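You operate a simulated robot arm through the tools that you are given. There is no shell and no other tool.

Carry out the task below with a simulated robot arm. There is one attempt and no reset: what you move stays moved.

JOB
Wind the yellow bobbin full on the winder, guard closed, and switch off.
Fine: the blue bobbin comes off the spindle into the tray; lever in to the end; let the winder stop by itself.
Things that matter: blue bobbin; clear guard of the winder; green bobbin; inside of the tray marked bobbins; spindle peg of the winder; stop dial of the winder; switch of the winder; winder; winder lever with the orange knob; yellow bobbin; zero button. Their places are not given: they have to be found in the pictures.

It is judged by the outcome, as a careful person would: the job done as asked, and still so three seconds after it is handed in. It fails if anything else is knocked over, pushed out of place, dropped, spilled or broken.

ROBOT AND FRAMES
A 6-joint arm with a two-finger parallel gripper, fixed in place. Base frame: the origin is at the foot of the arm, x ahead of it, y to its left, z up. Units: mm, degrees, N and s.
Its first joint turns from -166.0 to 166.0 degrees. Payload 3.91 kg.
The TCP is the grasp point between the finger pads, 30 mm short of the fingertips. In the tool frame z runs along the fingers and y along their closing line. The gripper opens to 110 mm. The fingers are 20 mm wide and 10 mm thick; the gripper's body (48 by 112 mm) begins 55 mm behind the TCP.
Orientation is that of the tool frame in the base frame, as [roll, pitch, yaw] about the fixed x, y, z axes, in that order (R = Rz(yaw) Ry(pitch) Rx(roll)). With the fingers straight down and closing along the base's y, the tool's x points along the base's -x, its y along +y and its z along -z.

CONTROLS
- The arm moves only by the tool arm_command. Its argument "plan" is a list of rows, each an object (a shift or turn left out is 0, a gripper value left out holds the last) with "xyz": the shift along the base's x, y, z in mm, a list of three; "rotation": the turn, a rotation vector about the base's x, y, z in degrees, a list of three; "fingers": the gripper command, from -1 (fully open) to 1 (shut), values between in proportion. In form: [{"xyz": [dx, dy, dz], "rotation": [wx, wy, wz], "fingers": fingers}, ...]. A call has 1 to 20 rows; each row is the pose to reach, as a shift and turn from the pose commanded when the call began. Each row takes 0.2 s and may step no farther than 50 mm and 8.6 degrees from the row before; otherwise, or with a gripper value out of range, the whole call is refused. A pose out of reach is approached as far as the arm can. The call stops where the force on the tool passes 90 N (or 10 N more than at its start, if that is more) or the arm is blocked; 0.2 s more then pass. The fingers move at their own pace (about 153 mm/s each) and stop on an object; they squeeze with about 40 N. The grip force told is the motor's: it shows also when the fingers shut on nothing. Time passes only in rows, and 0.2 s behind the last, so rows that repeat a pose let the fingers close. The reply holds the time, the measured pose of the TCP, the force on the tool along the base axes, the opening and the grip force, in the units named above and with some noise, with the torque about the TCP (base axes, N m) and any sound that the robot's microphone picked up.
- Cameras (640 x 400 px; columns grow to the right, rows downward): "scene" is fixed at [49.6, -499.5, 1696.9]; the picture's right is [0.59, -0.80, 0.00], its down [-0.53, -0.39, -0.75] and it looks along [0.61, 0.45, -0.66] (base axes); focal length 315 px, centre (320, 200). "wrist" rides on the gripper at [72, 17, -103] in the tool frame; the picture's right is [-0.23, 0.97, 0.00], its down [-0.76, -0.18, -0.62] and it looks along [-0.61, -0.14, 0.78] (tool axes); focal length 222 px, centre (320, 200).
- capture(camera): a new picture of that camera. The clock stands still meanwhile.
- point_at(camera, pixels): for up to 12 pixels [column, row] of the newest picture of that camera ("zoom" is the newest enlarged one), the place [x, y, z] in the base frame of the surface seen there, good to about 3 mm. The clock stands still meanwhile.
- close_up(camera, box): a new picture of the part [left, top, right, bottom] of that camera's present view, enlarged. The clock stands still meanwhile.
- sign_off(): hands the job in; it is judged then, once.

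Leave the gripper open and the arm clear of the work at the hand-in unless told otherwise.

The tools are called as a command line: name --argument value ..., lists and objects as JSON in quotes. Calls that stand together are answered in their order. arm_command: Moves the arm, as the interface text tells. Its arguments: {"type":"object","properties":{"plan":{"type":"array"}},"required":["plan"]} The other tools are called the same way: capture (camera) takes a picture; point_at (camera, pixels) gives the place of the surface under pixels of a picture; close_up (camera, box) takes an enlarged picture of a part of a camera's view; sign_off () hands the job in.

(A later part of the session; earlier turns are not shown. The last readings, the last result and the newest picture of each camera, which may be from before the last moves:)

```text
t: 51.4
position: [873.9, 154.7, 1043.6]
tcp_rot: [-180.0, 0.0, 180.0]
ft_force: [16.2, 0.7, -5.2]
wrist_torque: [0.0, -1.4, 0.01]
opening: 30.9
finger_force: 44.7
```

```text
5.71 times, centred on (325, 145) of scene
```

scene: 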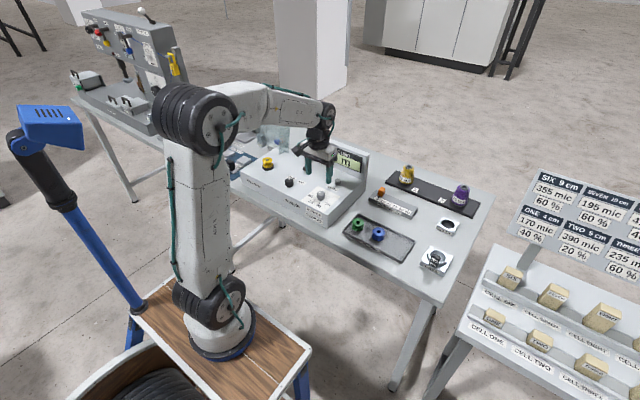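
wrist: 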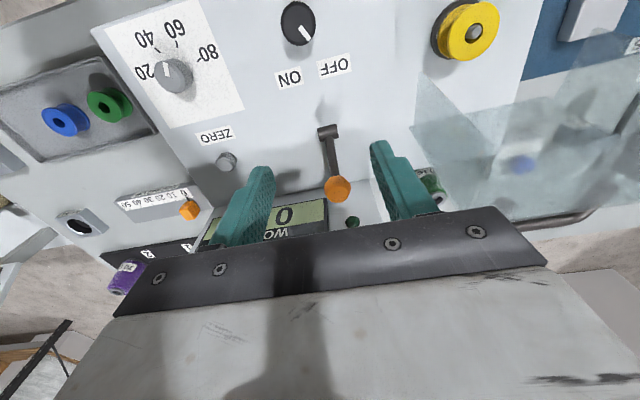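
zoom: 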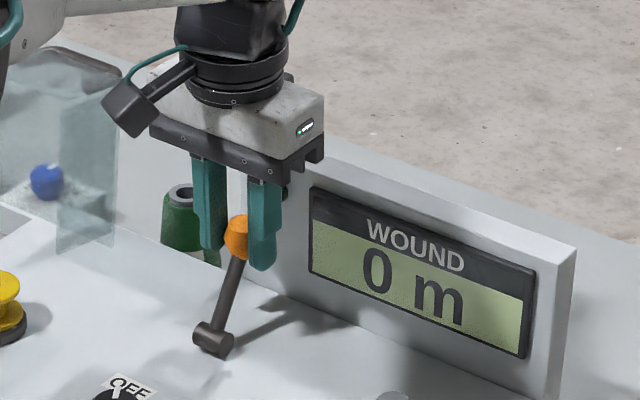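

The lever follows the fingers. I'll continue along the arc toward the robot in small steps, watching the force.

arm_command --plan '[{"xyz": [-4, 0, 1.5], "fingers": 1}, {"xyz": [-8, 0, 2.8], "fingers": 1}, {"xyz": [-13, 0, 4], "fingers": 1}, {"xyz": [-13, 0, 4], "fingers": 1}]'

close_up --camera "wrist" --box '[220, 80, 420, 220]'

```text
t: 52.4
position: [861.2, 155.4, 1048.0]
tcp_rot: [180.0, -0.2, 180.0]
ft_force: [-0.1, 0.1, -0.7]
wrist_torque: [0.0, -0.03, -0.01]
opening: 0.0
finger_force: 37.8
```

```text
2.86 times, centred on (320, 150) of wrist
```

zoom: 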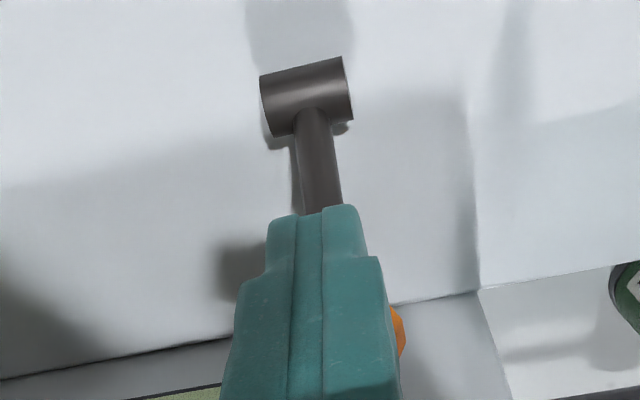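

The knob slipped out and the fingers shut. I'll see where the lever stands now.

close_up --camera "scene" --box '[280, 110, 370, 180]'

capture --camera "wrist"

point_at --camera "wrist" --pixels '[[347, 205], [348, 213], [327, 138], [327, 115]]'

```text
5.71 times, centred on (325, 145) of scene
```

zoom: 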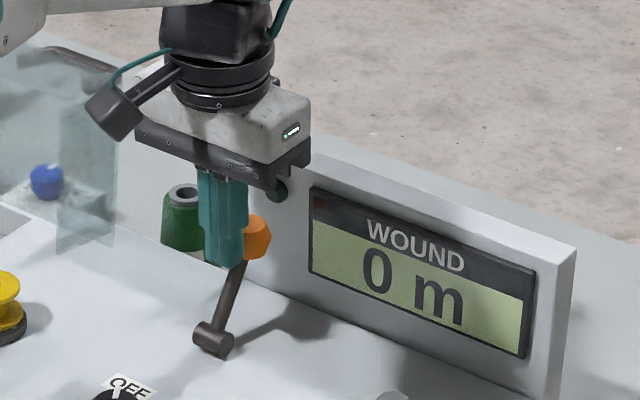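

```text
taken
```

wrist: 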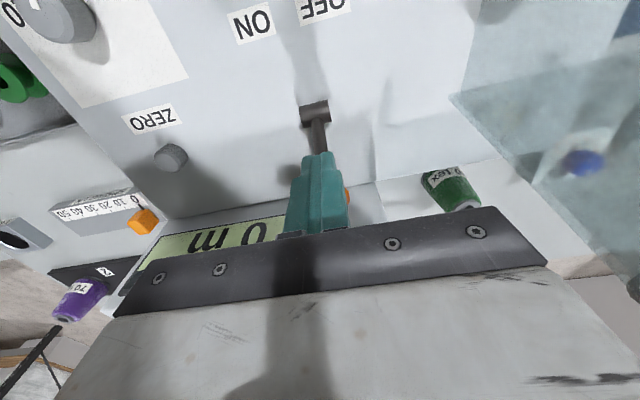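

```text
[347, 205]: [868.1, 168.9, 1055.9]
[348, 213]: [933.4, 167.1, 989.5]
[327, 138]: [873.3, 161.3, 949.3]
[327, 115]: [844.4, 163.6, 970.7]
```

The lever seems to stay where it's left. I'll back off up and toward the robot to see its exact position.

arm_command --plan '[{"xyz": [-10, 0, 20], "fingers": 1}, {"xyz": [-30, 0, 50], "fingers": 1}, {"xyz": [-50, 0, 78], "fingers": 0.05}, {"xyz": [-50, 0, 78], "fingers": 0.05}]'

capture --camera "wrist"

close_up --camera "scene" --box '[290, 130, 370, 190]'

point_at --camera "wrist" --pixels '[[337, 188], [337, 180], [336, 197], [329, 190], [345, 187]]'

```text
t: 53.4
position: [812.7, 155.0, 1123.7]
tcp_rot: [180.0, 0.0, 180.0]
ft_force: [0.0, 0.7, -0.9]
wrist_torque: [0.03, -0.01, 0.0]
opening: 52.4
finger_force: 0.1
```

```text
taken
```

wrist: 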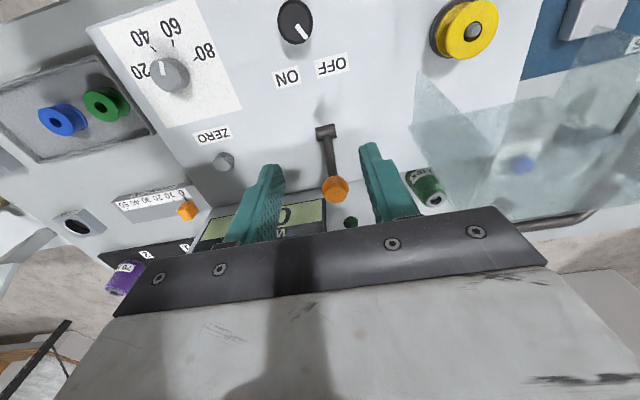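

```text
6.67 times, centred on (330, 160) of scene
```

zoom: 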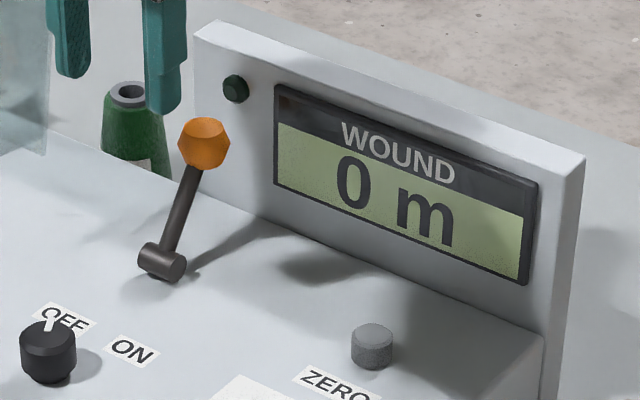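

```text
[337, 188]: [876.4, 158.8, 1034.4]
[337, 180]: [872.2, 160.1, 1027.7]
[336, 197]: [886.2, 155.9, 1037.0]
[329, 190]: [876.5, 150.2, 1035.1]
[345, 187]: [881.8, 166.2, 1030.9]
```

The lever has sprung back to its first position, so it's sprung and must be pushed firmly over toward the robot. I'll shut the fingers and lower them behind the knob, in the 30 mm gap before the display panel at x about 929.

arm_command --plan '[{"xyz": [0, 1, 12], "fingers": 1}, {"xyz": [45, 1, 12], "fingers": 1}, {"xyz": [90, 1, 12], "fingers": 1}, {"xyz": [99.5, 1, 12], "fingers": 1}, {"xyz": [99.5, 1, -20], "fingers": 1}, {"xyz": [99.5, 1, -20], "fingers": 1}]'

capture --camera "wrist"

close_up --camera "scene" --box '[280, 110, 370, 180]'

```text
t: 54.8
position: [910.7, 156.7, 1104.9]
tcp_rot: [-180.0, 0.0, 180.0]
ft_force: [-0.4, 0.4, 0.0]
wrist_torque: [0.01, 0.04, -0.02]
opening: 0.0
finger_force: 37.8
```

```text
taken
```

wrist: 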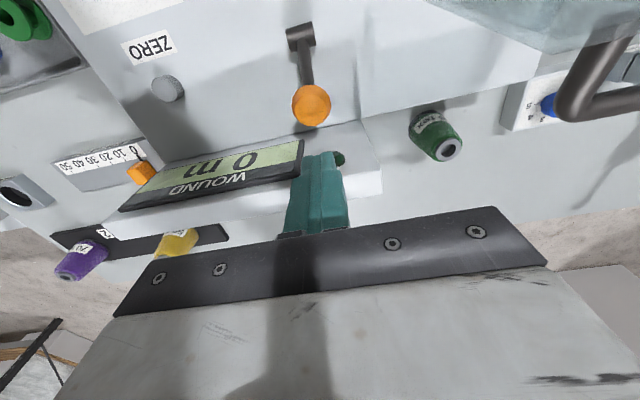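

```text
5.71 times, centred on (325, 145) of scene
```

zoom: 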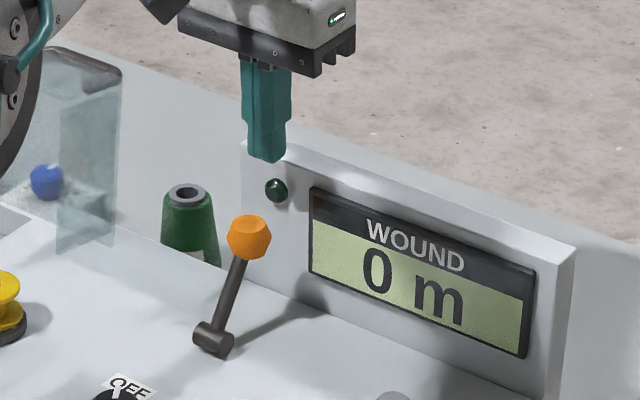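

I'll check the panel and lamp distance behind the fingers before lowering.

point_at --camera "wrist" --pixels '[[340, 158], [355, 160], [358, 140], [370, 190], [312, 105], [312, 118], [300, 110], [325, 108], [250, 165]]'

```text
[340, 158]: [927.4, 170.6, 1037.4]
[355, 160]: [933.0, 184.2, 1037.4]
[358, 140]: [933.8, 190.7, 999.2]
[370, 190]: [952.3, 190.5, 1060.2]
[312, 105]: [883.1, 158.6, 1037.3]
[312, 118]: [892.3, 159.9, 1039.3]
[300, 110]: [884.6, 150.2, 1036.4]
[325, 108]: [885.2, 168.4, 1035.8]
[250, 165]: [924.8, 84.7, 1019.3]
```

There's room: the knob's back is at about 897 and the lamp at 927. I'll lower the closed fingers behind the knob.

arm_command --plan '[{"xyz": [1, 0, -20], "fingers": 1}, {"xyz": [1, 0, -40], "fingers": 1}, {"xyz": [1, 0, -55], "fingers": 1}, {"xyz": [1, 0, -62], "fingers": 1}, {"xyz": [1, 0, -62], "fingers": 1}]'

close_up --camera "wrist" --box '[220, 80, 420, 220]'

```text
t: 56.0
position: [913.4, 156.1, 1040.9]
tcp_rot: [-179.9, 0.0, -179.9]
ft_force: [0.6, -0.3, -0.2]
wrist_torque: [0.0, 0.02, -0.01]
opening: 0.0
finger_force: 37.6
```

```text
2.86 times, centred on (320, 150) of wrist
```

zoom: 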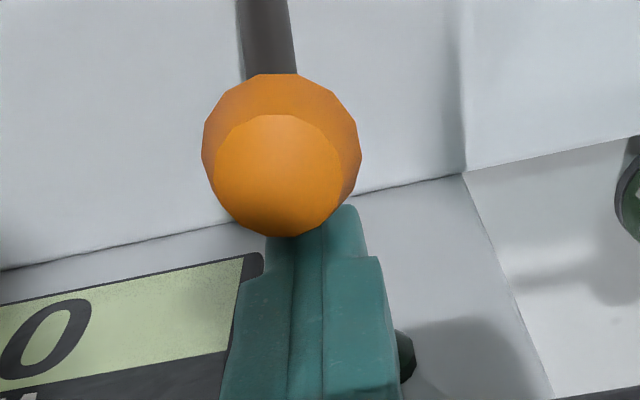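

The fingers are right behind the knob. I'll push toward the robot in small steps.

arm_command --plan '[{"xyz": [-5, 0.5, 0], "fingers": 1}, {"xyz": [-10, 0.5, 0], "fingers": 1}, {"xyz": [-15, 0.5, 1], "fingers": 1}, {"xyz": [-20, 0.5, 2], "fingers": 1}, {"xyz": [-20, 0.5, 2], "fingers": 1}]'

close_up --camera "scene" --box '[280, 110, 370, 180]'

```text
t: 57.2
position: [892.6, 155.9, 1045.0]
tcp_rot: [-180.0, -0.1, 180.0]
ft_force: [0.7, -0.3, 0.2]
wrist_torque: [0.01, 0.03, -0.02]
opening: 0.0
finger_force: 37.3
```

```text
5.71 times, centred on (325, 145) of scene
```

zoom: 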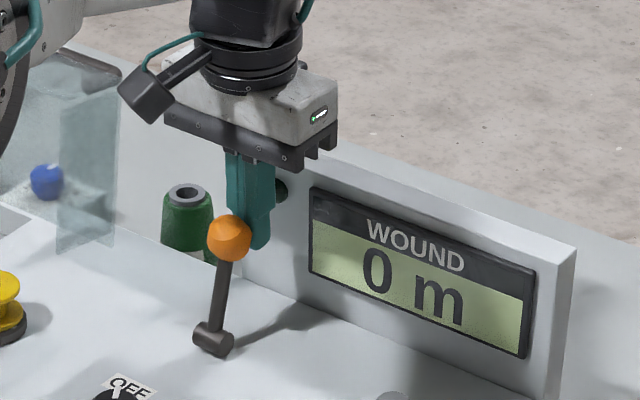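

The lever moves easily now. I'll continue along the arc.

arm_command --plan '[{"xyz": [-6, 0, 1], "fingers": 1}, {"xyz": [-12, 0, 2], "fingers": 1}, {"xyz": [-18, 0, 2], "fingers": 1}, {"xyz": [-24, 0, 2], "fingers": 1}, {"xyz": [-24, 0, 2], "fingers": 1}]'

close_up --camera "scene" --box '[280, 110, 370, 180]'

capture --camera "wrist"

```text
t: 58.4
position: [868.3, 155.8, 1045.7]
tcp_rot: [179.9, 0.0, -180.0]
ft_force: [0.3, -0.4, 1.8]
wrist_torque: [0.01, 0.03, -0.04]
opening: 0.0
finger_force: 38.3
```

```text
5.71 times, centred on (325, 145) of scene
```

zoom: 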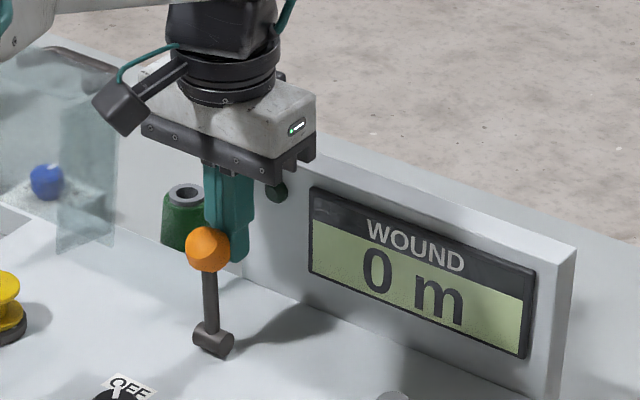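

```text
taken
```

wrist: 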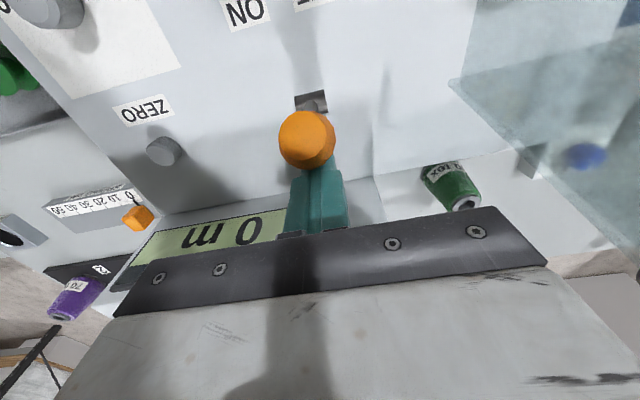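

The lever is about upright now. I'll keep pushing along the arc toward the robot until it stops.

arm_command --plan '[{"xyz": [-6, 0, 0], "fingers": 1}, {"xyz": [-12, 0, -1], "fingers": 1}, {"xyz": [-18, 0, -2], "fingers": 1}, {"xyz": [-24, 0, -4], "fingers": 1}, {"xyz": [-24, 0, -4], "fingers": 1}]'

close_up --camera "scene" --box '[280, 110, 370, 180]'

capture --camera "wrist"

```text
t: 59.6
position: [844.2, 154.9, 1042.8]
tcp_rot: [-180.0, -0.1, -180.0]
ft_force: [0.6, -0.4, -0.6]
wrist_torque: [-0.02, -0.01, -0.02]
opening: 0.0
finger_force: 37.8
```

```text
5.71 times, centred on (325, 145) of scene
```

zoom: 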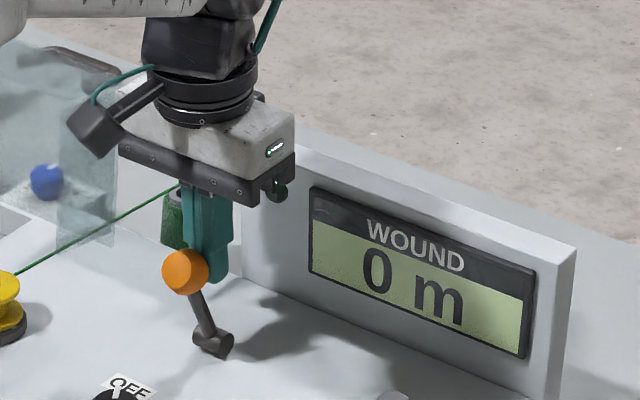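

```text
taken
```

wrist: 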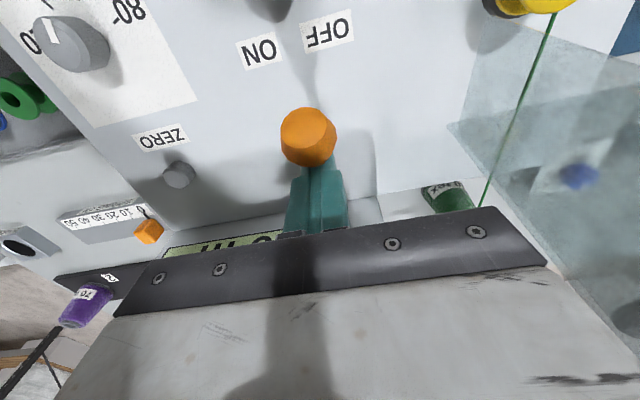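

A green thread has appeared from the cone to the bobbin, so the lever is engaging. I'll push on to the end stop.

arm_command --plan '[{"xyz": [-4, 0, -1], "fingers": 1}, {"xyz": [-8, 0, -3], "fingers": 1}, {"xyz": [-12, 0, -5], "fingers": 1}, {"xyz": [-12, 0, -5], "fingers": 1}]'

close_up --camera "scene" --box '[280, 110, 370, 180]'

```text
t: 60.6
position: [832.6, 156.6, 1039.5]
tcp_rot: [179.9, 0.0, -179.9]
ft_force: [1.2, 0.2, 1.9]
wrist_torque: [0.0, -0.04, -0.01]
opening: 0.1
finger_force: 37.9
```

```text
5.71 times, centred on (325, 145) of scene
```

zoom: 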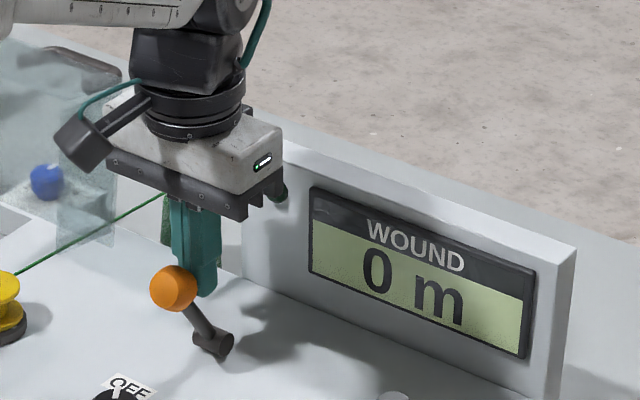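

Still free. I'll go on a few mm at a time, following the arc downward.

arm_command --plan '[{"xyz": [-3, 0, -2], "fingers": 1}, {"xyz": [-6, 0, -4], "fingers": 1}, {"xyz": [-6, 0, -4], "fingers": 1}]'

close_up --camera "scene" --box '[280, 110, 370, 180]'

close_up --camera "wrist" --box '[220, 80, 420, 220]'

```text
t: 61.4
position: [829.7, 156.5, 1037.1]
tcp_rot: [179.9, 0.5, 180.0]
ft_force: [38.4, 3.2, 24.7]
wrist_torque: [-0.02, -0.88, -0.07]
opening: 0.0
finger_force: 37.6
```

```text
5.71 times, centred on (325, 145) of scene
```

zoom: 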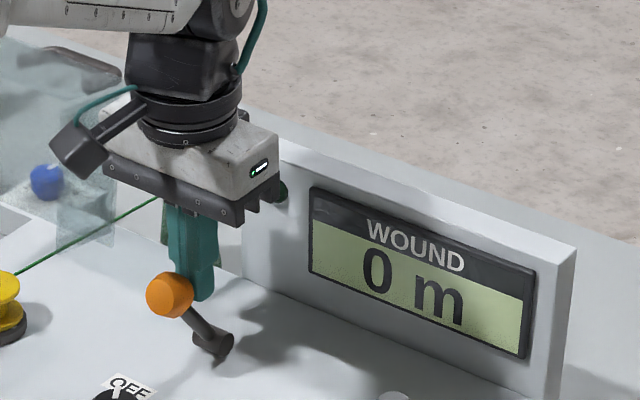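

```text
2.86 times, centred on (320, 150) of wrist
```

zoom: 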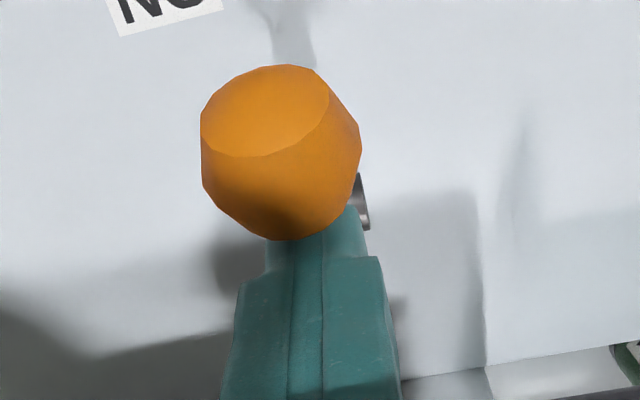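

38 N and 25 N against the lever's swing: it's at its end stop. I'll back off toward +x, rise, and check that it stays.

arm_command --plan '[{"xyz": [6, 0, 2], "fingers": 1}, {"xyz": [16, 0, 8], "fingers": 1}, {"xyz": [20, 0, 40], "fingers": 1}, {"xyz": [20, 0, 80], "fingers": 1}, {"xyz": [0, 0, 100], "fingers": 1}, {"xyz": [-30, 0, 110], "fingers": 1}]'

capture --camera "wrist"

close_up --camera "scene" --box '[240, 100, 370, 190]'

```text
t: 62.8
position: [796.6, 156.8, 1143.8]
tcp_rot: [179.9, -0.1, -179.9]
ft_force: [0.6, 0.1, -1.1]
wrist_torque: [0.0, 0.04, -0.03]
opening: 0.3
finger_force: 37.7
```

```text
taken
```

wrist: 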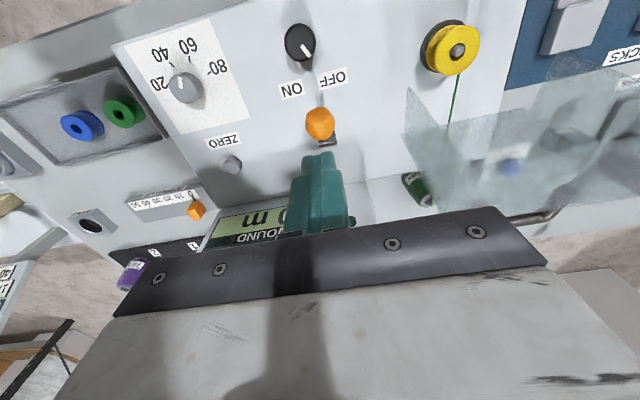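

```text
4.44 times, centred on (305, 145) of scene
```

zoom: 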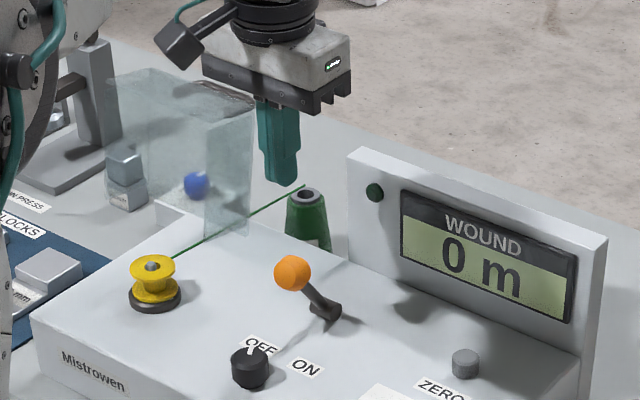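

The lever stays in. I'll double-check the dial from here before going on.

close_up --camera "wrist" --box '[120, 20, 250, 130]'

close_up --camera "scene" --box '[300, 175, 350, 215]'

```text
3.64 times, centred on (185, 75) of wrist
```

zoom: 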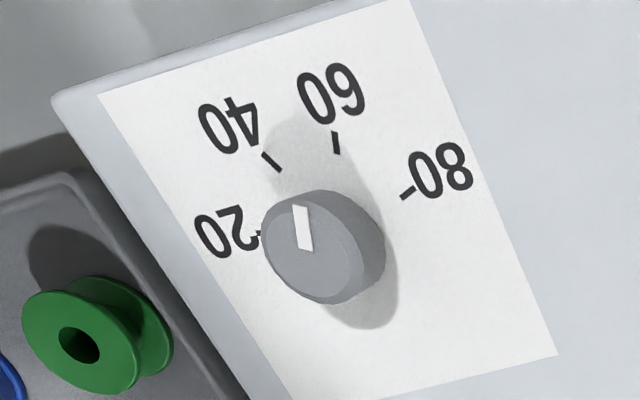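

```text
10.00 times, centred on (325, 195) of scene
```

zoom: 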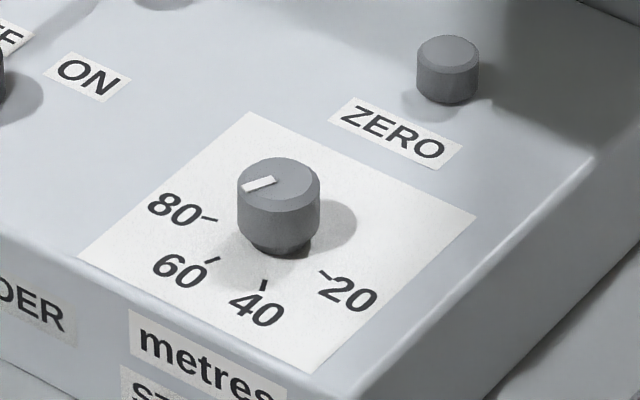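

The dial pointer still agrees with the 60 mark. Next is the guard. Its handle bar runs along y near (886,302,1112), so I'll turn the fingers to close along x and hover above the handle at z about 1200.

arm_command --plan '[{"xyz": [0, 5, 40], "rotation": [0, 0, -8], "fingers": 0.4}, {"xyz": [5, 15, 70], "rotation": [0, 0, -16], "fingers": 0.4}, {"xyz": [15, 30, 75], "rotation": [0, 0, -24], "fingers": 0.4}, {"xyz": [25, 45, 75], "rotation": [0, 0, -32], "fingers": 0.4}, {"xyz": [35, 60, 75], "rotation": [0, 0, -40], "fingers": 0.4}, {"xyz": [45, 75, 75], "rotation": [0, 0, -48], "fingers": 0.4}, {"xyz": [55, 90, 75], "rotation": [0, 0, -56], "fingers": 0.4}, {"xyz": [65, 105, 75], "rotation": [0, 0, -64], "fingers": 0.4}, {"xyz": [75, 120, 75], "rotation": [0, 0, -72], "fingers": 0.4}, {"xyz": [85, 135, 75], "rotation": [0, 0, -80], "fingers": 0.4}, {"xyz": [93, 145, 70], "rotation": [0, 0, -88], "fingers": 0.4}, {"xyz": [93, 145, 60], "rotation": [0, 0, -90], "fingers": 0.4}, {"xyz": [93, 145, 60], "rotation": [0, 0, -90], "fingers": 0.4}]'

capture --camera "wrist"

capture --camera "scene"

```text
t: 65.6
position: [890.2, 301.2, 1204.7]
tcp_rot: [-179.9, 0.1, 90.0]
ft_force: [0.3, -0.6, 0.6]
wrist_torque: [-0.02, -0.03, -0.01]
opening: 33.0
finger_force: 0.1
```

```text
taken
```

wrist: 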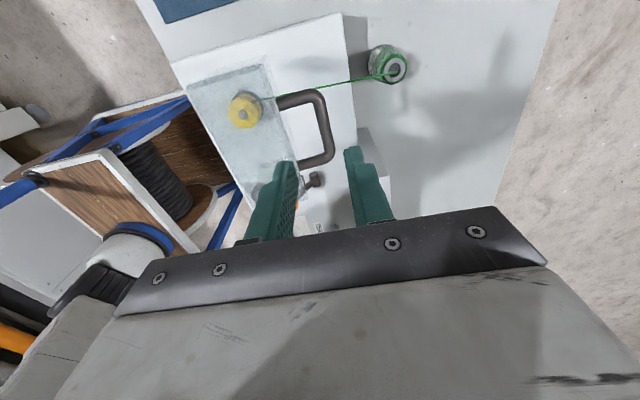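

```text
taken
```

scene: 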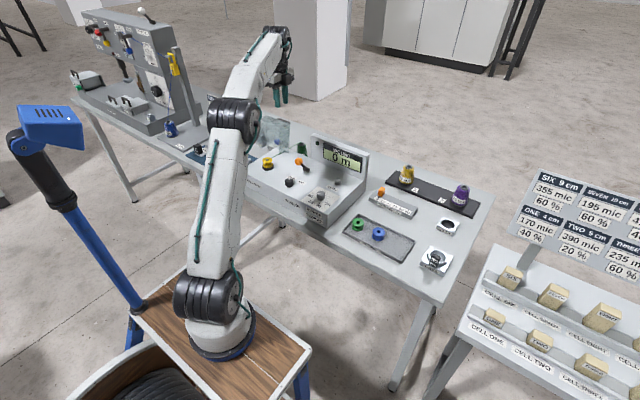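

The handle shows at (285-333, 90-165). I'll enlarge it and measure the bar and glass.

close_up --camera "wrist" --box '[180, 40, 400, 200]'

point_at --camera "wrist" --pixels '[[326, 125], [323, 110], [329, 145], [318, 125], [331, 125], [285, 102], [305, 163], [275, 110], [268, 66], [296, 175], [190, 90], [280, 130]]'

```text
2.50 times, centred on (290, 120) of wrist
```

zoom: 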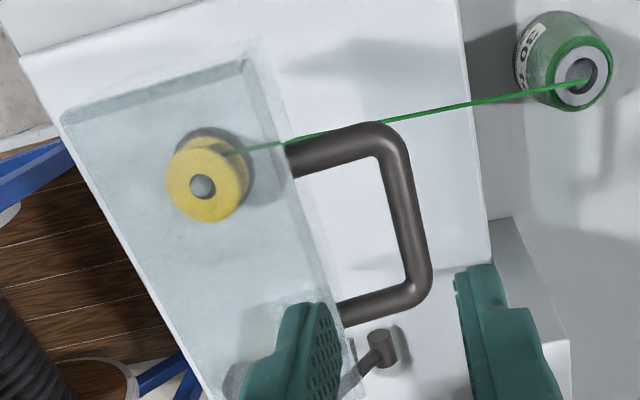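

```text
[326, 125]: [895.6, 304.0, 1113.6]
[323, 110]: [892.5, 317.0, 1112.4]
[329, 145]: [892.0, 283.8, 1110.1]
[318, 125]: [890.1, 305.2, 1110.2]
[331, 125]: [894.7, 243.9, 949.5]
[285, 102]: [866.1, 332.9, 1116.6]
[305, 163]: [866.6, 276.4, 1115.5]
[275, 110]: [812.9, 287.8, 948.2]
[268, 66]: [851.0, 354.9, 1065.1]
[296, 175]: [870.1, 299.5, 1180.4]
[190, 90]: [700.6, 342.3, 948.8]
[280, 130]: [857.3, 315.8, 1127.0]
```

The bar's centre works out to about (894,304,1108), some 25 mm of clear gap from the glass plate, with the hinge near (844,1018). I'll set the opening to 26 mm and stop with the tips just above the bar.

arm_command --plan '[{"xyz": [7.3, 2.8, -20], "fingers": 0.527}, {"xyz": [7.3, 2.8, -40], "fingers": 0.527}, {"xyz": [7.3, 2.8, -50], "fingers": 0.527}, {"xyz": [7.3, 2.8, -50], "fingers": 0.527}]'

capture --camera "wrist"

close_up --camera "wrist" --box '[240, 80, 420, 220]'

close_up --camera "scene" --box '[240, 80, 330, 150]'

```text
t: 66.6
position: [898.6, 304.0, 1153.2]
tcp_rot: [180.0, 0.1, 90.0]
ft_force: [0.0, 0.0, 0.2]
wrist_torque: [0.02, 0.0, -0.01]
opening: 26.1
finger_force: 0.1
```

```text
taken
```

wrist: 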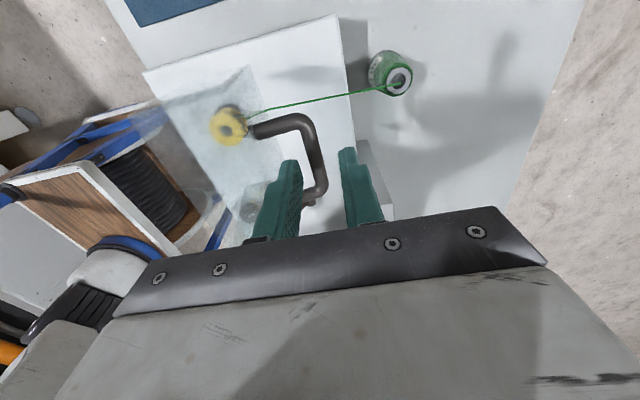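

```text
2.86 times, centred on (330, 150) of wrist
```

zoom: 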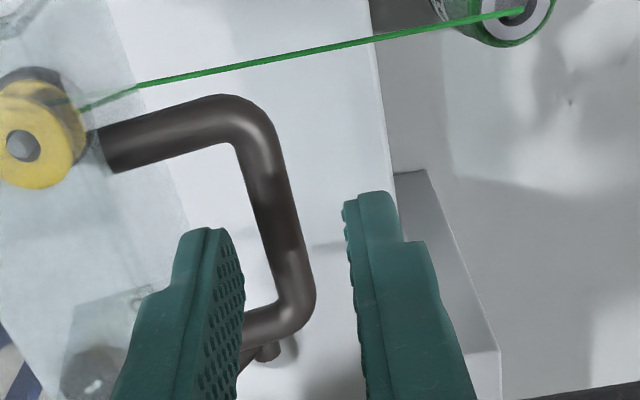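

```text
5.71 times, centred on (285, 115) of scene
```

zoom: 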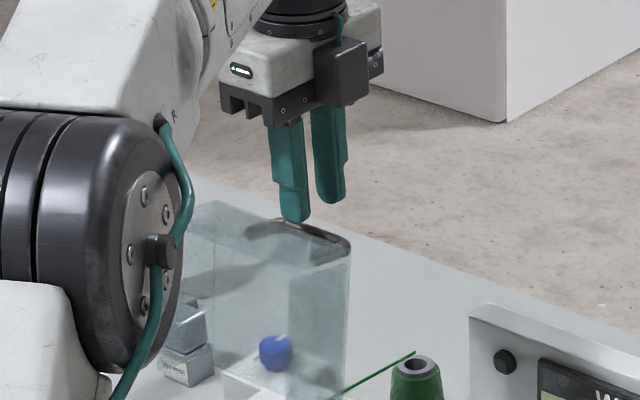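

The bar lies between the fingers as planned. I'll go down 31 mm slowly.

arm_command --plan '[{"xyz": [0, 0, -8], "fingers": 0.527}, {"xyz": [0, 0, -16], "fingers": 0.527}, {"xyz": [0, 0, -24], "fingers": 0.527}, {"xyz": [0, 0, -31], "fingers": 0.527}, {"xyz": [0, 0, -31], "fingers": 0.527}]'

close_up --camera "wrist" --box '[240, 80, 420, 220]'

close_up --camera "scene" --box '[240, 80, 330, 150]'

```text
t: 67.8
position: [897.7, 304.1, 1122.9]
tcp_rot: [-180.0, 0.0, 90.0]
ft_force: [0.3, 0.0, -0.5]
wrist_torque: [-0.01, -0.01, -0.02]
opening: 26.4
finger_force: 0.0
```

```text
2.86 times, centred on (330, 150) of wrist
```

zoom: 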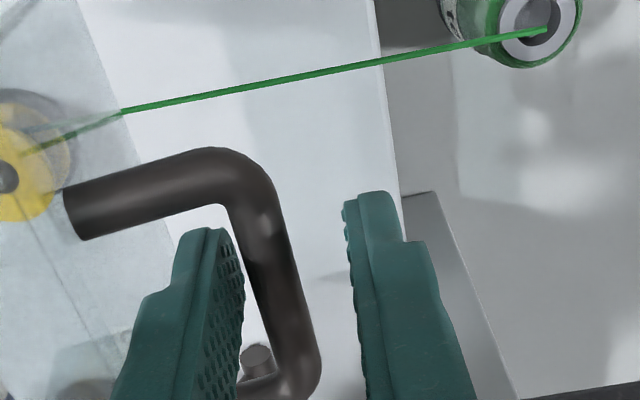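

```text
5.71 times, centred on (285, 115) of scene
```

zoom: 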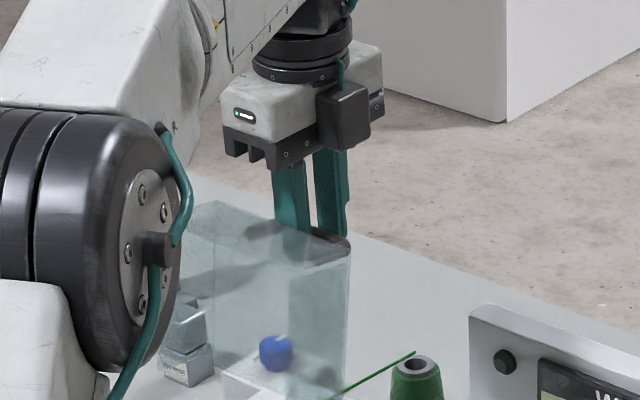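

The fingers straddle the bar with no contact. I'll close while shifting about 3.5 mm toward the bar's centre.

arm_command --plan '[{"xyz": [-1.5, 0, 0], "fingers": 0.65}, {"xyz": [-3, 0, 0], "fingers": 0.75}, {"xyz": [-3.5, 0, 0], "fingers": 1}, {"xyz": [-3.5, 0, 0], "fingers": 1}]'

close_up --camera "wrist" --box '[240, 80, 420, 220]'

```text
t: 68.8
position: [893.9, 304.1, 1123.8]
tcp_rot: [-180.0, 0.0, 90.0]
ft_force: [2.6, 1.5, 1.5]
wrist_torque: [-0.23, -0.14, -0.01]
opening: 10.3
finger_force: 45.5
```

```text
2.86 times, centred on (330, 150) of wrist
```

zoom: 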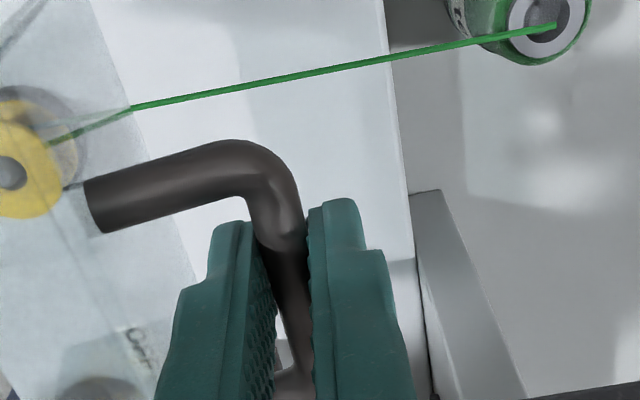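

Gripped on the 10 mm bar. I'll begin swinging the guard over along its arc in small steps, reading the force.

arm_command --plan '[{"xyz": [-3.2, 0, 1.7], "fingers": 1}, {"xyz": [-6.4, 0, 3.3], "fingers": 1}, {"xyz": [-13, 0, 6.1], "fingers": 1}, {"xyz": [-13, 0, 6.1], "fingers": 1}]'

close_up --camera "wrist" --box '[240, 80, 420, 220]'

```text
t: 69.8
position: [881.0, 303.7, 1130.3]
tcp_rot: [179.9, 0.0, 90.0]
ft_force: [4.0, 0.0, 8.8]
wrist_torque: [-0.14, -0.11, 0.0]
opening: 10.1
finger_force: 45.8
```

```text
2.86 times, centred on (330, 150) of wrist
```

zoom: 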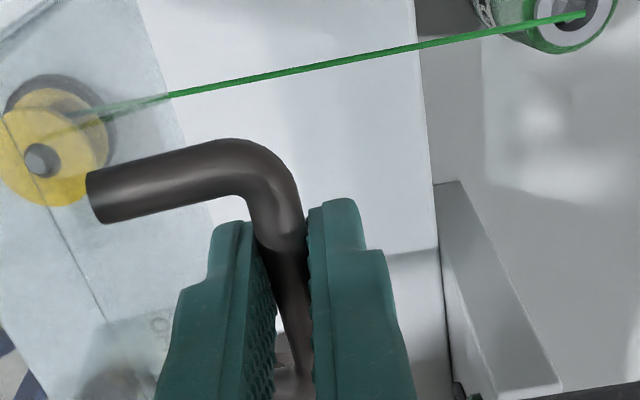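

It moves with small forces (9 N upward). I'll continue the arc to about 80°.

arm_command --plan '[{"xyz": [-6.8, 0, 2.8], "fingers": 1}, {"xyz": [-15.5, 0, 5.2], "fingers": 1}, {"xyz": [-24.4, 0, 6.8], "fingers": 1}, {"xyz": [-24.4, 0, 6.8], "fingers": 1}]'

close_up --camera "scene" --box '[230, 80, 330, 170]'

close_up --camera "wrist" --box '[240, 80, 420, 220]'

```text
t: 70.8
position: [855.2, 304.7, 1136.9]
tcp_rot: [180.0, 0.0, 90.0]
ft_force: [2.8, 0.4, 11.3]
wrist_torque: [-0.28, -0.02, -0.03]
opening: 10.2
finger_force: 45.1
```

```text
4.44 times, centred on (280, 125) of scene
```

zoom: 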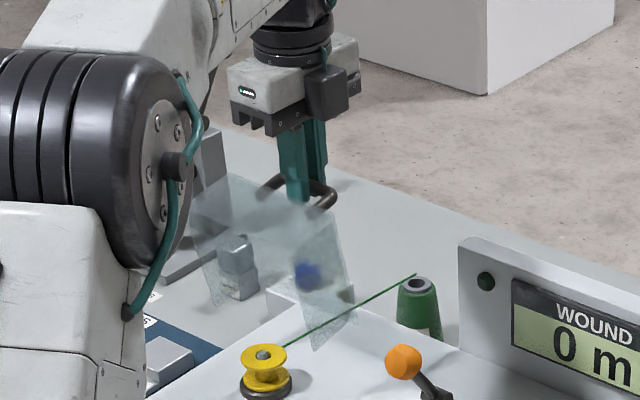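

```text
2.86 times, centred on (330, 150) of wrist
```

zoom: 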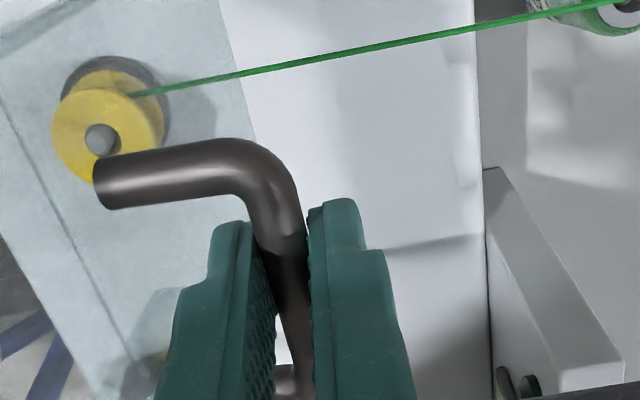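

The guard follows smoothly. I'll continue to about 56°.

arm_command --plan '[{"xyz": [-7, 0, 1.3], "fingers": 1}, {"xyz": [-14.3, 0, 1.8], "fingers": 1}, {"xyz": [-21.5, 0, 1.6], "fingers": 1}, {"xyz": [-28.7, 0, 0.8], "fingers": 1}, {"xyz": [-35.7, 0, -0.6], "fingers": 1}, {"xyz": [-42.7, 0, -2.3], "fingers": 1}, {"xyz": [-42.7, 0, -2.3], "fingers": 1}]'

close_up --camera "scene" --box '[230, 80, 330, 170]'

close_up --camera "wrist" --box '[240, 80, 420, 220]'

```text
t: 72.4
position: [813.2, 304.2, 1133.5]
tcp_rot: [180.0, 0.1, 90.1]
ft_force: [0.4, 3.5, 0.4]
wrist_torque: [0.22, -0.02, 0.02]
opening: 10.6
finger_force: 44.7
```

```text
4.44 times, centred on (280, 125) of scene
```

zoom: 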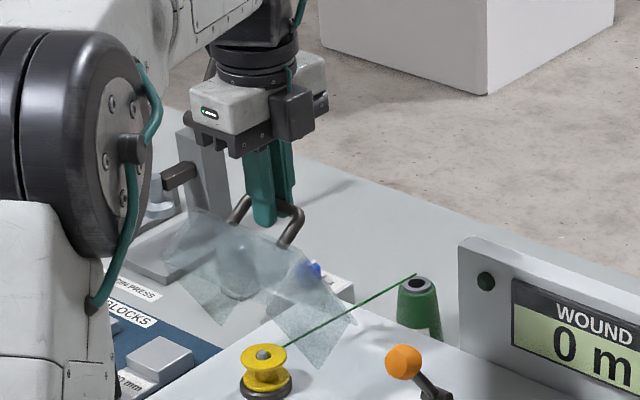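

```text
2.86 times, centred on (330, 150) of wrist
```

zoom: 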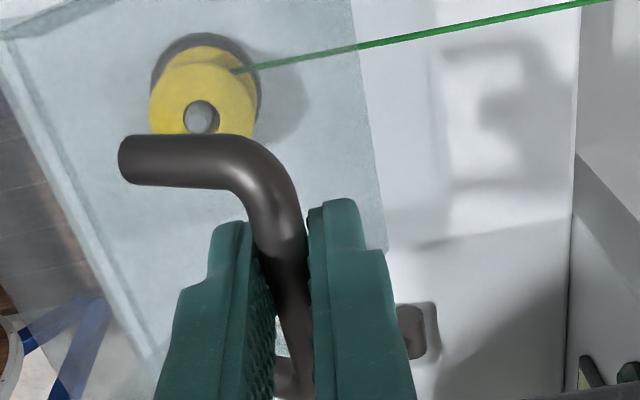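

Forces are small. I'll continue to about 24°.

arm_command --plan '[{"xyz": [-7, 0, -2.3], "fingers": 1}, {"xyz": [-13.5, 0, -5.1], "fingers": 1}, {"xyz": [-20, 0, -8.5], "fingers": 1}, {"xyz": [-26.1, 0, -12.1], "fingers": 1}, {"xyz": [-32, 0, -16.2], "fingers": 1}, {"xyz": [-37.6, 0, -20.7], "fingers": 1}, {"xyz": [-43, 0, -25.6], "fingers": 1}, {"xyz": [-47.9, 0, -30.7], "fingers": 1}, {"xyz": [-47.9, 0, -30.7], "fingers": 1}]'

close_up --camera "scene" --box '[230, 90, 330, 180]'

close_up --camera "wrist" --box '[240, 80, 420, 220]'

```text
t: 74.4
position: [763.3, 304.0, 1105.2]
tcp_rot: [179.8, 0.0, 90.0]
ft_force: [-28.9, -10.4, 31.5]
wrist_torque: [-0.13, 0.39, 0.0]
opening: 10.5
finger_force: 44.7
```

```text
4.44 times, centred on (280, 135) of scene
```

zoom: 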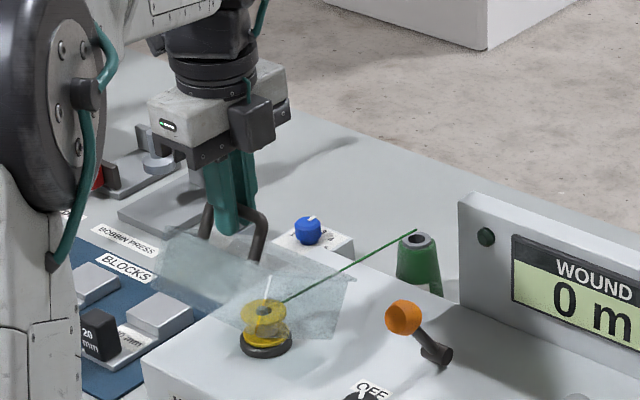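

```text
2.86 times, centred on (330, 150) of wrist
```

zoom: 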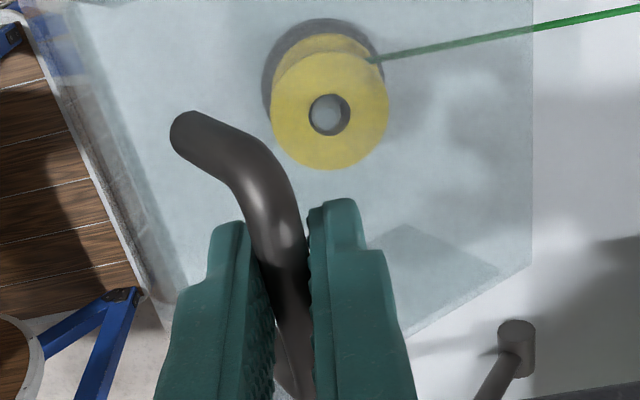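

The pull is radially outward (about 43 N), so the true hinge is lower and the radius nearer 123 mm. I'll correct outward by 4-5 mm and continue in smaller steps on the refitted arc.

arm_command --plan '[{"xyz": [-4, 0, 4], "fingers": 1}, {"xyz": [-7, 0, 2.5], "fingers": 1}, {"xyz": [-10, 0, 0.5], "fingers": 1}, {"xyz": [-10, 0, 0.5], "fingers": 1}]'

```text
t: 75.4
position: [757.3, 303.9, 1101.3]
tcp_rot: [-179.8, 0.1, 90.0]
ft_force: [20.8, 2.9, -23.6]
wrist_torque: [0.2, -0.21, 0.0]
opening: 10.3
finger_force: 44.6
```

Slightly too far out now. A fit of all the measured points gives the hinge at about (840.7,1006) with a 115.7 mm radius. I'll follow that arc.

arm_command --plan '[{"xyz": [-2, 0, -4.5], "fingers": 1}, {"xyz": [-4.1, 0, -8.1], "fingers": 1}, {"xyz": [-6.6, 0, -11.3], "fingers": 1}, {"xyz": [-9.1, 0, -14.5], "fingers": 1}, {"xyz": [-9.1, 0, -14.5], "fingers": 1}]'

close_up --camera "scene" --box '[230, 90, 330, 180]'

close_up --camera "wrist" --box '[240, 80, 420, 220]'

```text
t: 76.6
position: [745.5, 303.9, 1088.7]
tcp_rot: [-179.9, 0.0, 90.0]
ft_force: [2.7, -3.2, -1.9]
wrist_torque: [0.44, -0.1, 0.0]
opening: 10.3
finger_force: 44.6
```

```text
4.44 times, centred on (280, 135) of scene
```

zoom: 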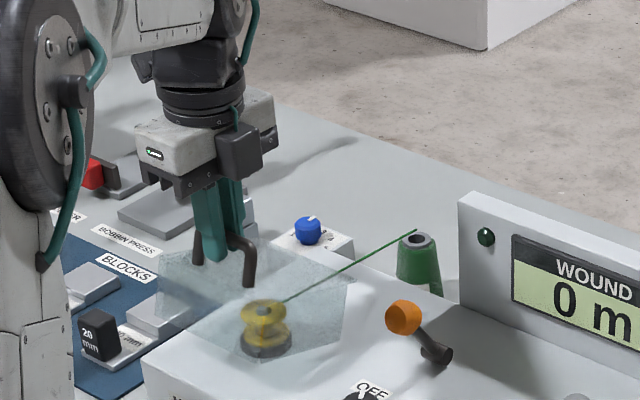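

```text
2.86 times, centred on (330, 150) of wrist
```

zoom: 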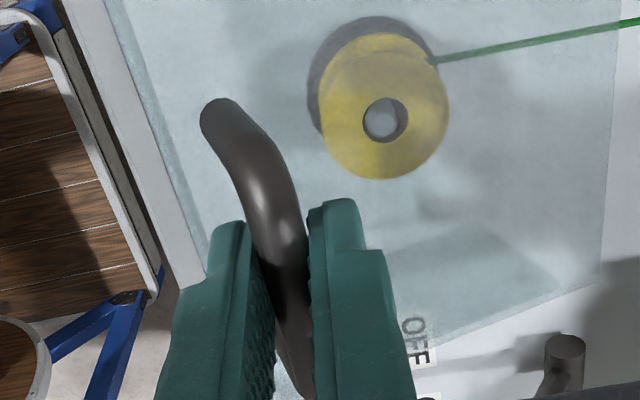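

Forces are near zero. I'll continue down the arc toward closed.

arm_command --plan '[{"xyz": [-2.3, 0, -3.3], "fingers": 1}, {"xyz": [-4.5, 0, -6.7], "fingers": 1}, {"xyz": [-6.6, 0, -10.2], "fingers": 1}, {"xyz": [-8.6, 0, -13.7], "fingers": 1}, {"xyz": [-10.4, 0, -17.3], "fingers": 1}, {"xyz": [-12.1, 0, -20.9], "fingers": 1}, {"xyz": [-12.1, 0, -20.9], "fingers": 1}]'

close_up --camera "scene" --box '[230, 90, 330, 180]'

```text
t: 78.2
position: [732.8, 304.7, 1067.5]
tcp_rot: [179.9, 0.0, 90.0]
ft_force: [-4.5, 5.5, 1.1]
wrist_torque: [0.42, 0.0, -0.01]
opening: 10.2
finger_force: 45.1
```

```text
4.44 times, centred on (280, 135) of scene
```

zoom: 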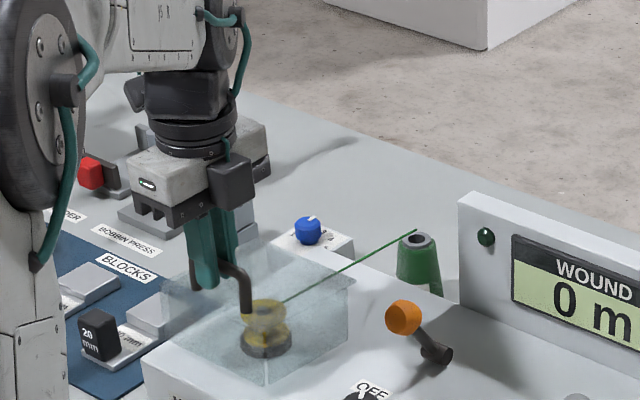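

It's almost closed. I'll continue a few more degrees, watching for contact.

arm_command --plan '[{"xyz": [-1.5, 0, -3.7], "fingers": 1}, {"xyz": [-3, 0, -7.5], "fingers": 1}, {"xyz": [-4.2, 0, -11.3], "fingers": 1}, {"xyz": [-4.2, 0, -11.3], "fingers": 1}]'

close_up --camera "scene" --box '[230, 90, 330, 180]'

close_up --camera "wrist" --box '[240, 80, 420, 220]'

```text
t: 79.2
position: [729.6, 304.4, 1056.8]
tcp_rot: [-180.0, -0.1, 90.1]
ft_force: [-8.6, -0.2, 1.2]
wrist_torque: [0.18, 0.06, 0.0]
opening: 10.3
finger_force: 45.3
```

```text
4.44 times, centred on (280, 135) of scene
```

zoom: 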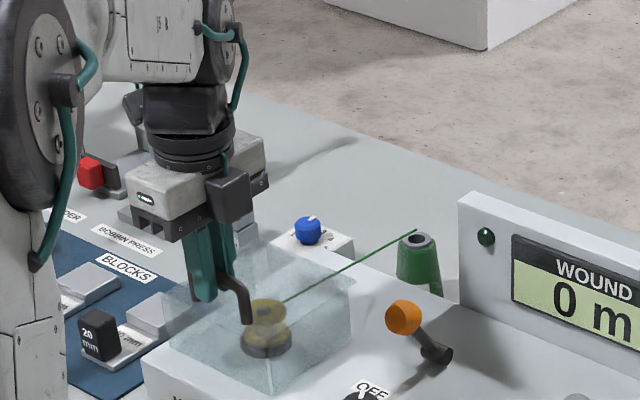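

```text
2.86 times, centred on (330, 150) of wrist
```

zoom: 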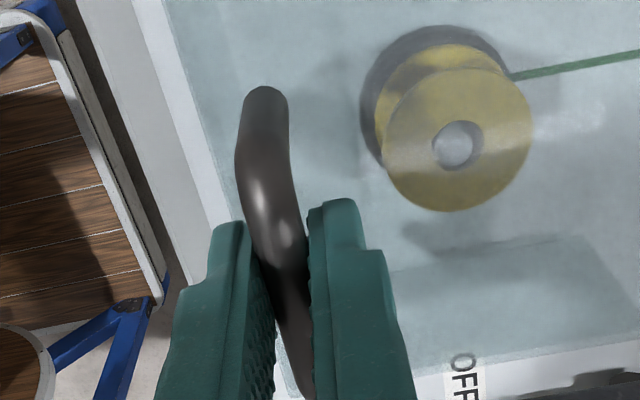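

Still moving freely. I'll take further small steps.

arm_command --plan '[{"xyz": [-1.8, 0, -3.9], "fingers": 1}, {"xyz": [-2.8, 0, -7.8], "fingers": 1}, {"xyz": [-2.8, 0, -7.8], "fingers": 1}]'

close_up --camera "scene" --box '[240, 120, 320, 180]'

```text
t: 80.0
position: [729.0, 304.9, 1051.6]
tcp_rot: [179.7, -0.2, 90.0]
ft_force: [16.3, 5.4, 33.8]
wrist_torque: [0.16, -0.08, 0.02]
opening: 10.7
finger_force: 45.2
```

```text
6.67 times, centred on (280, 150) of scene
```

zoom: 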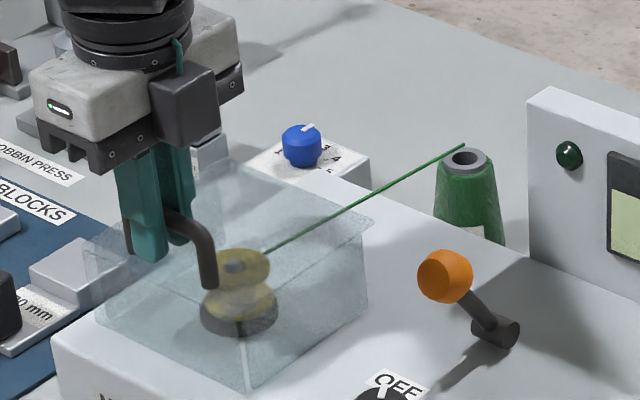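

34 N upward: the guard is down on the winder. I'll ease off, open the fingers and rise straight up.

arm_command --plan '[{"xyz": [-1, 0, 1.5], "fingers": 1}, {"xyz": [-1, 0, 1.5], "fingers": 0.6}, {"xyz": [-1, 0, 1.5], "fingers": 0.5}, {"xyz": [-1, 0, 1.5], "fingers": 0.5}, {"xyz": [-1, 0, 20], "fingers": 0.5}, {"xyz": [-1, 0, 50], "fingers": 0.5}, {"xyz": [-1, 0, 90], "fingers": 0.5}]'

capture --camera "wrist"

capture --camera "scene"

close_up --camera "scene" --box '[235, 115, 375, 215]'

```text
t: 81.6
position: [727.5, 304.4, 1136.4]
tcp_rot: [-179.8, 0.0, 90.1]
ft_force: [0.1, -0.5, -0.2]
wrist_torque: [-0.02, 0.02, 0.02]
opening: 27.6
finger_force: 0.0
```

```text
taken
```

wrist: 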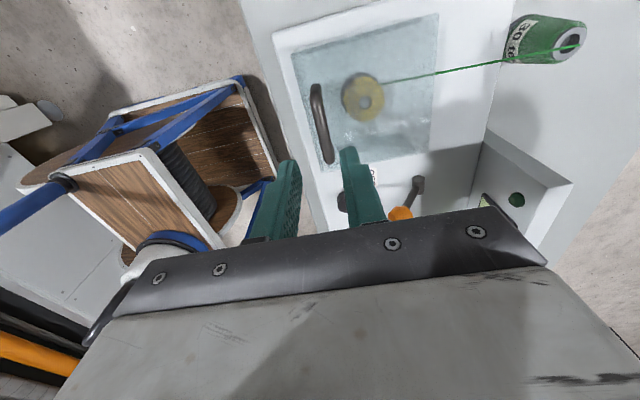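

```text
taken
```

scene: 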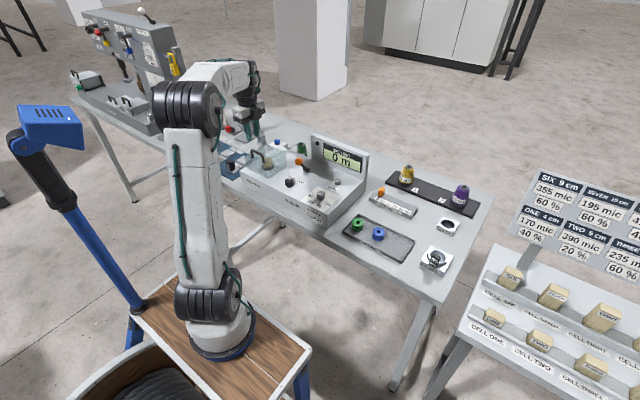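

```text
4.00 times, centred on (305, 165) of scene
```

zoom: 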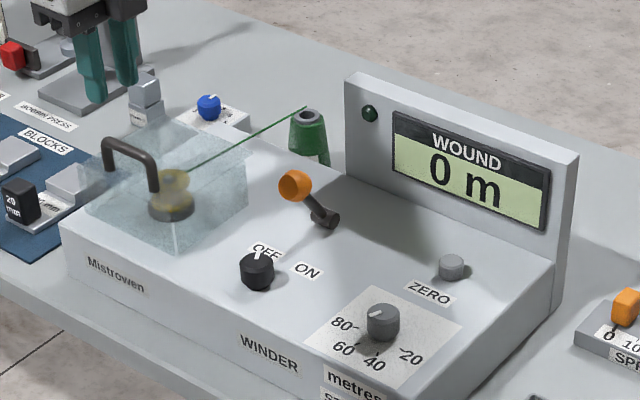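

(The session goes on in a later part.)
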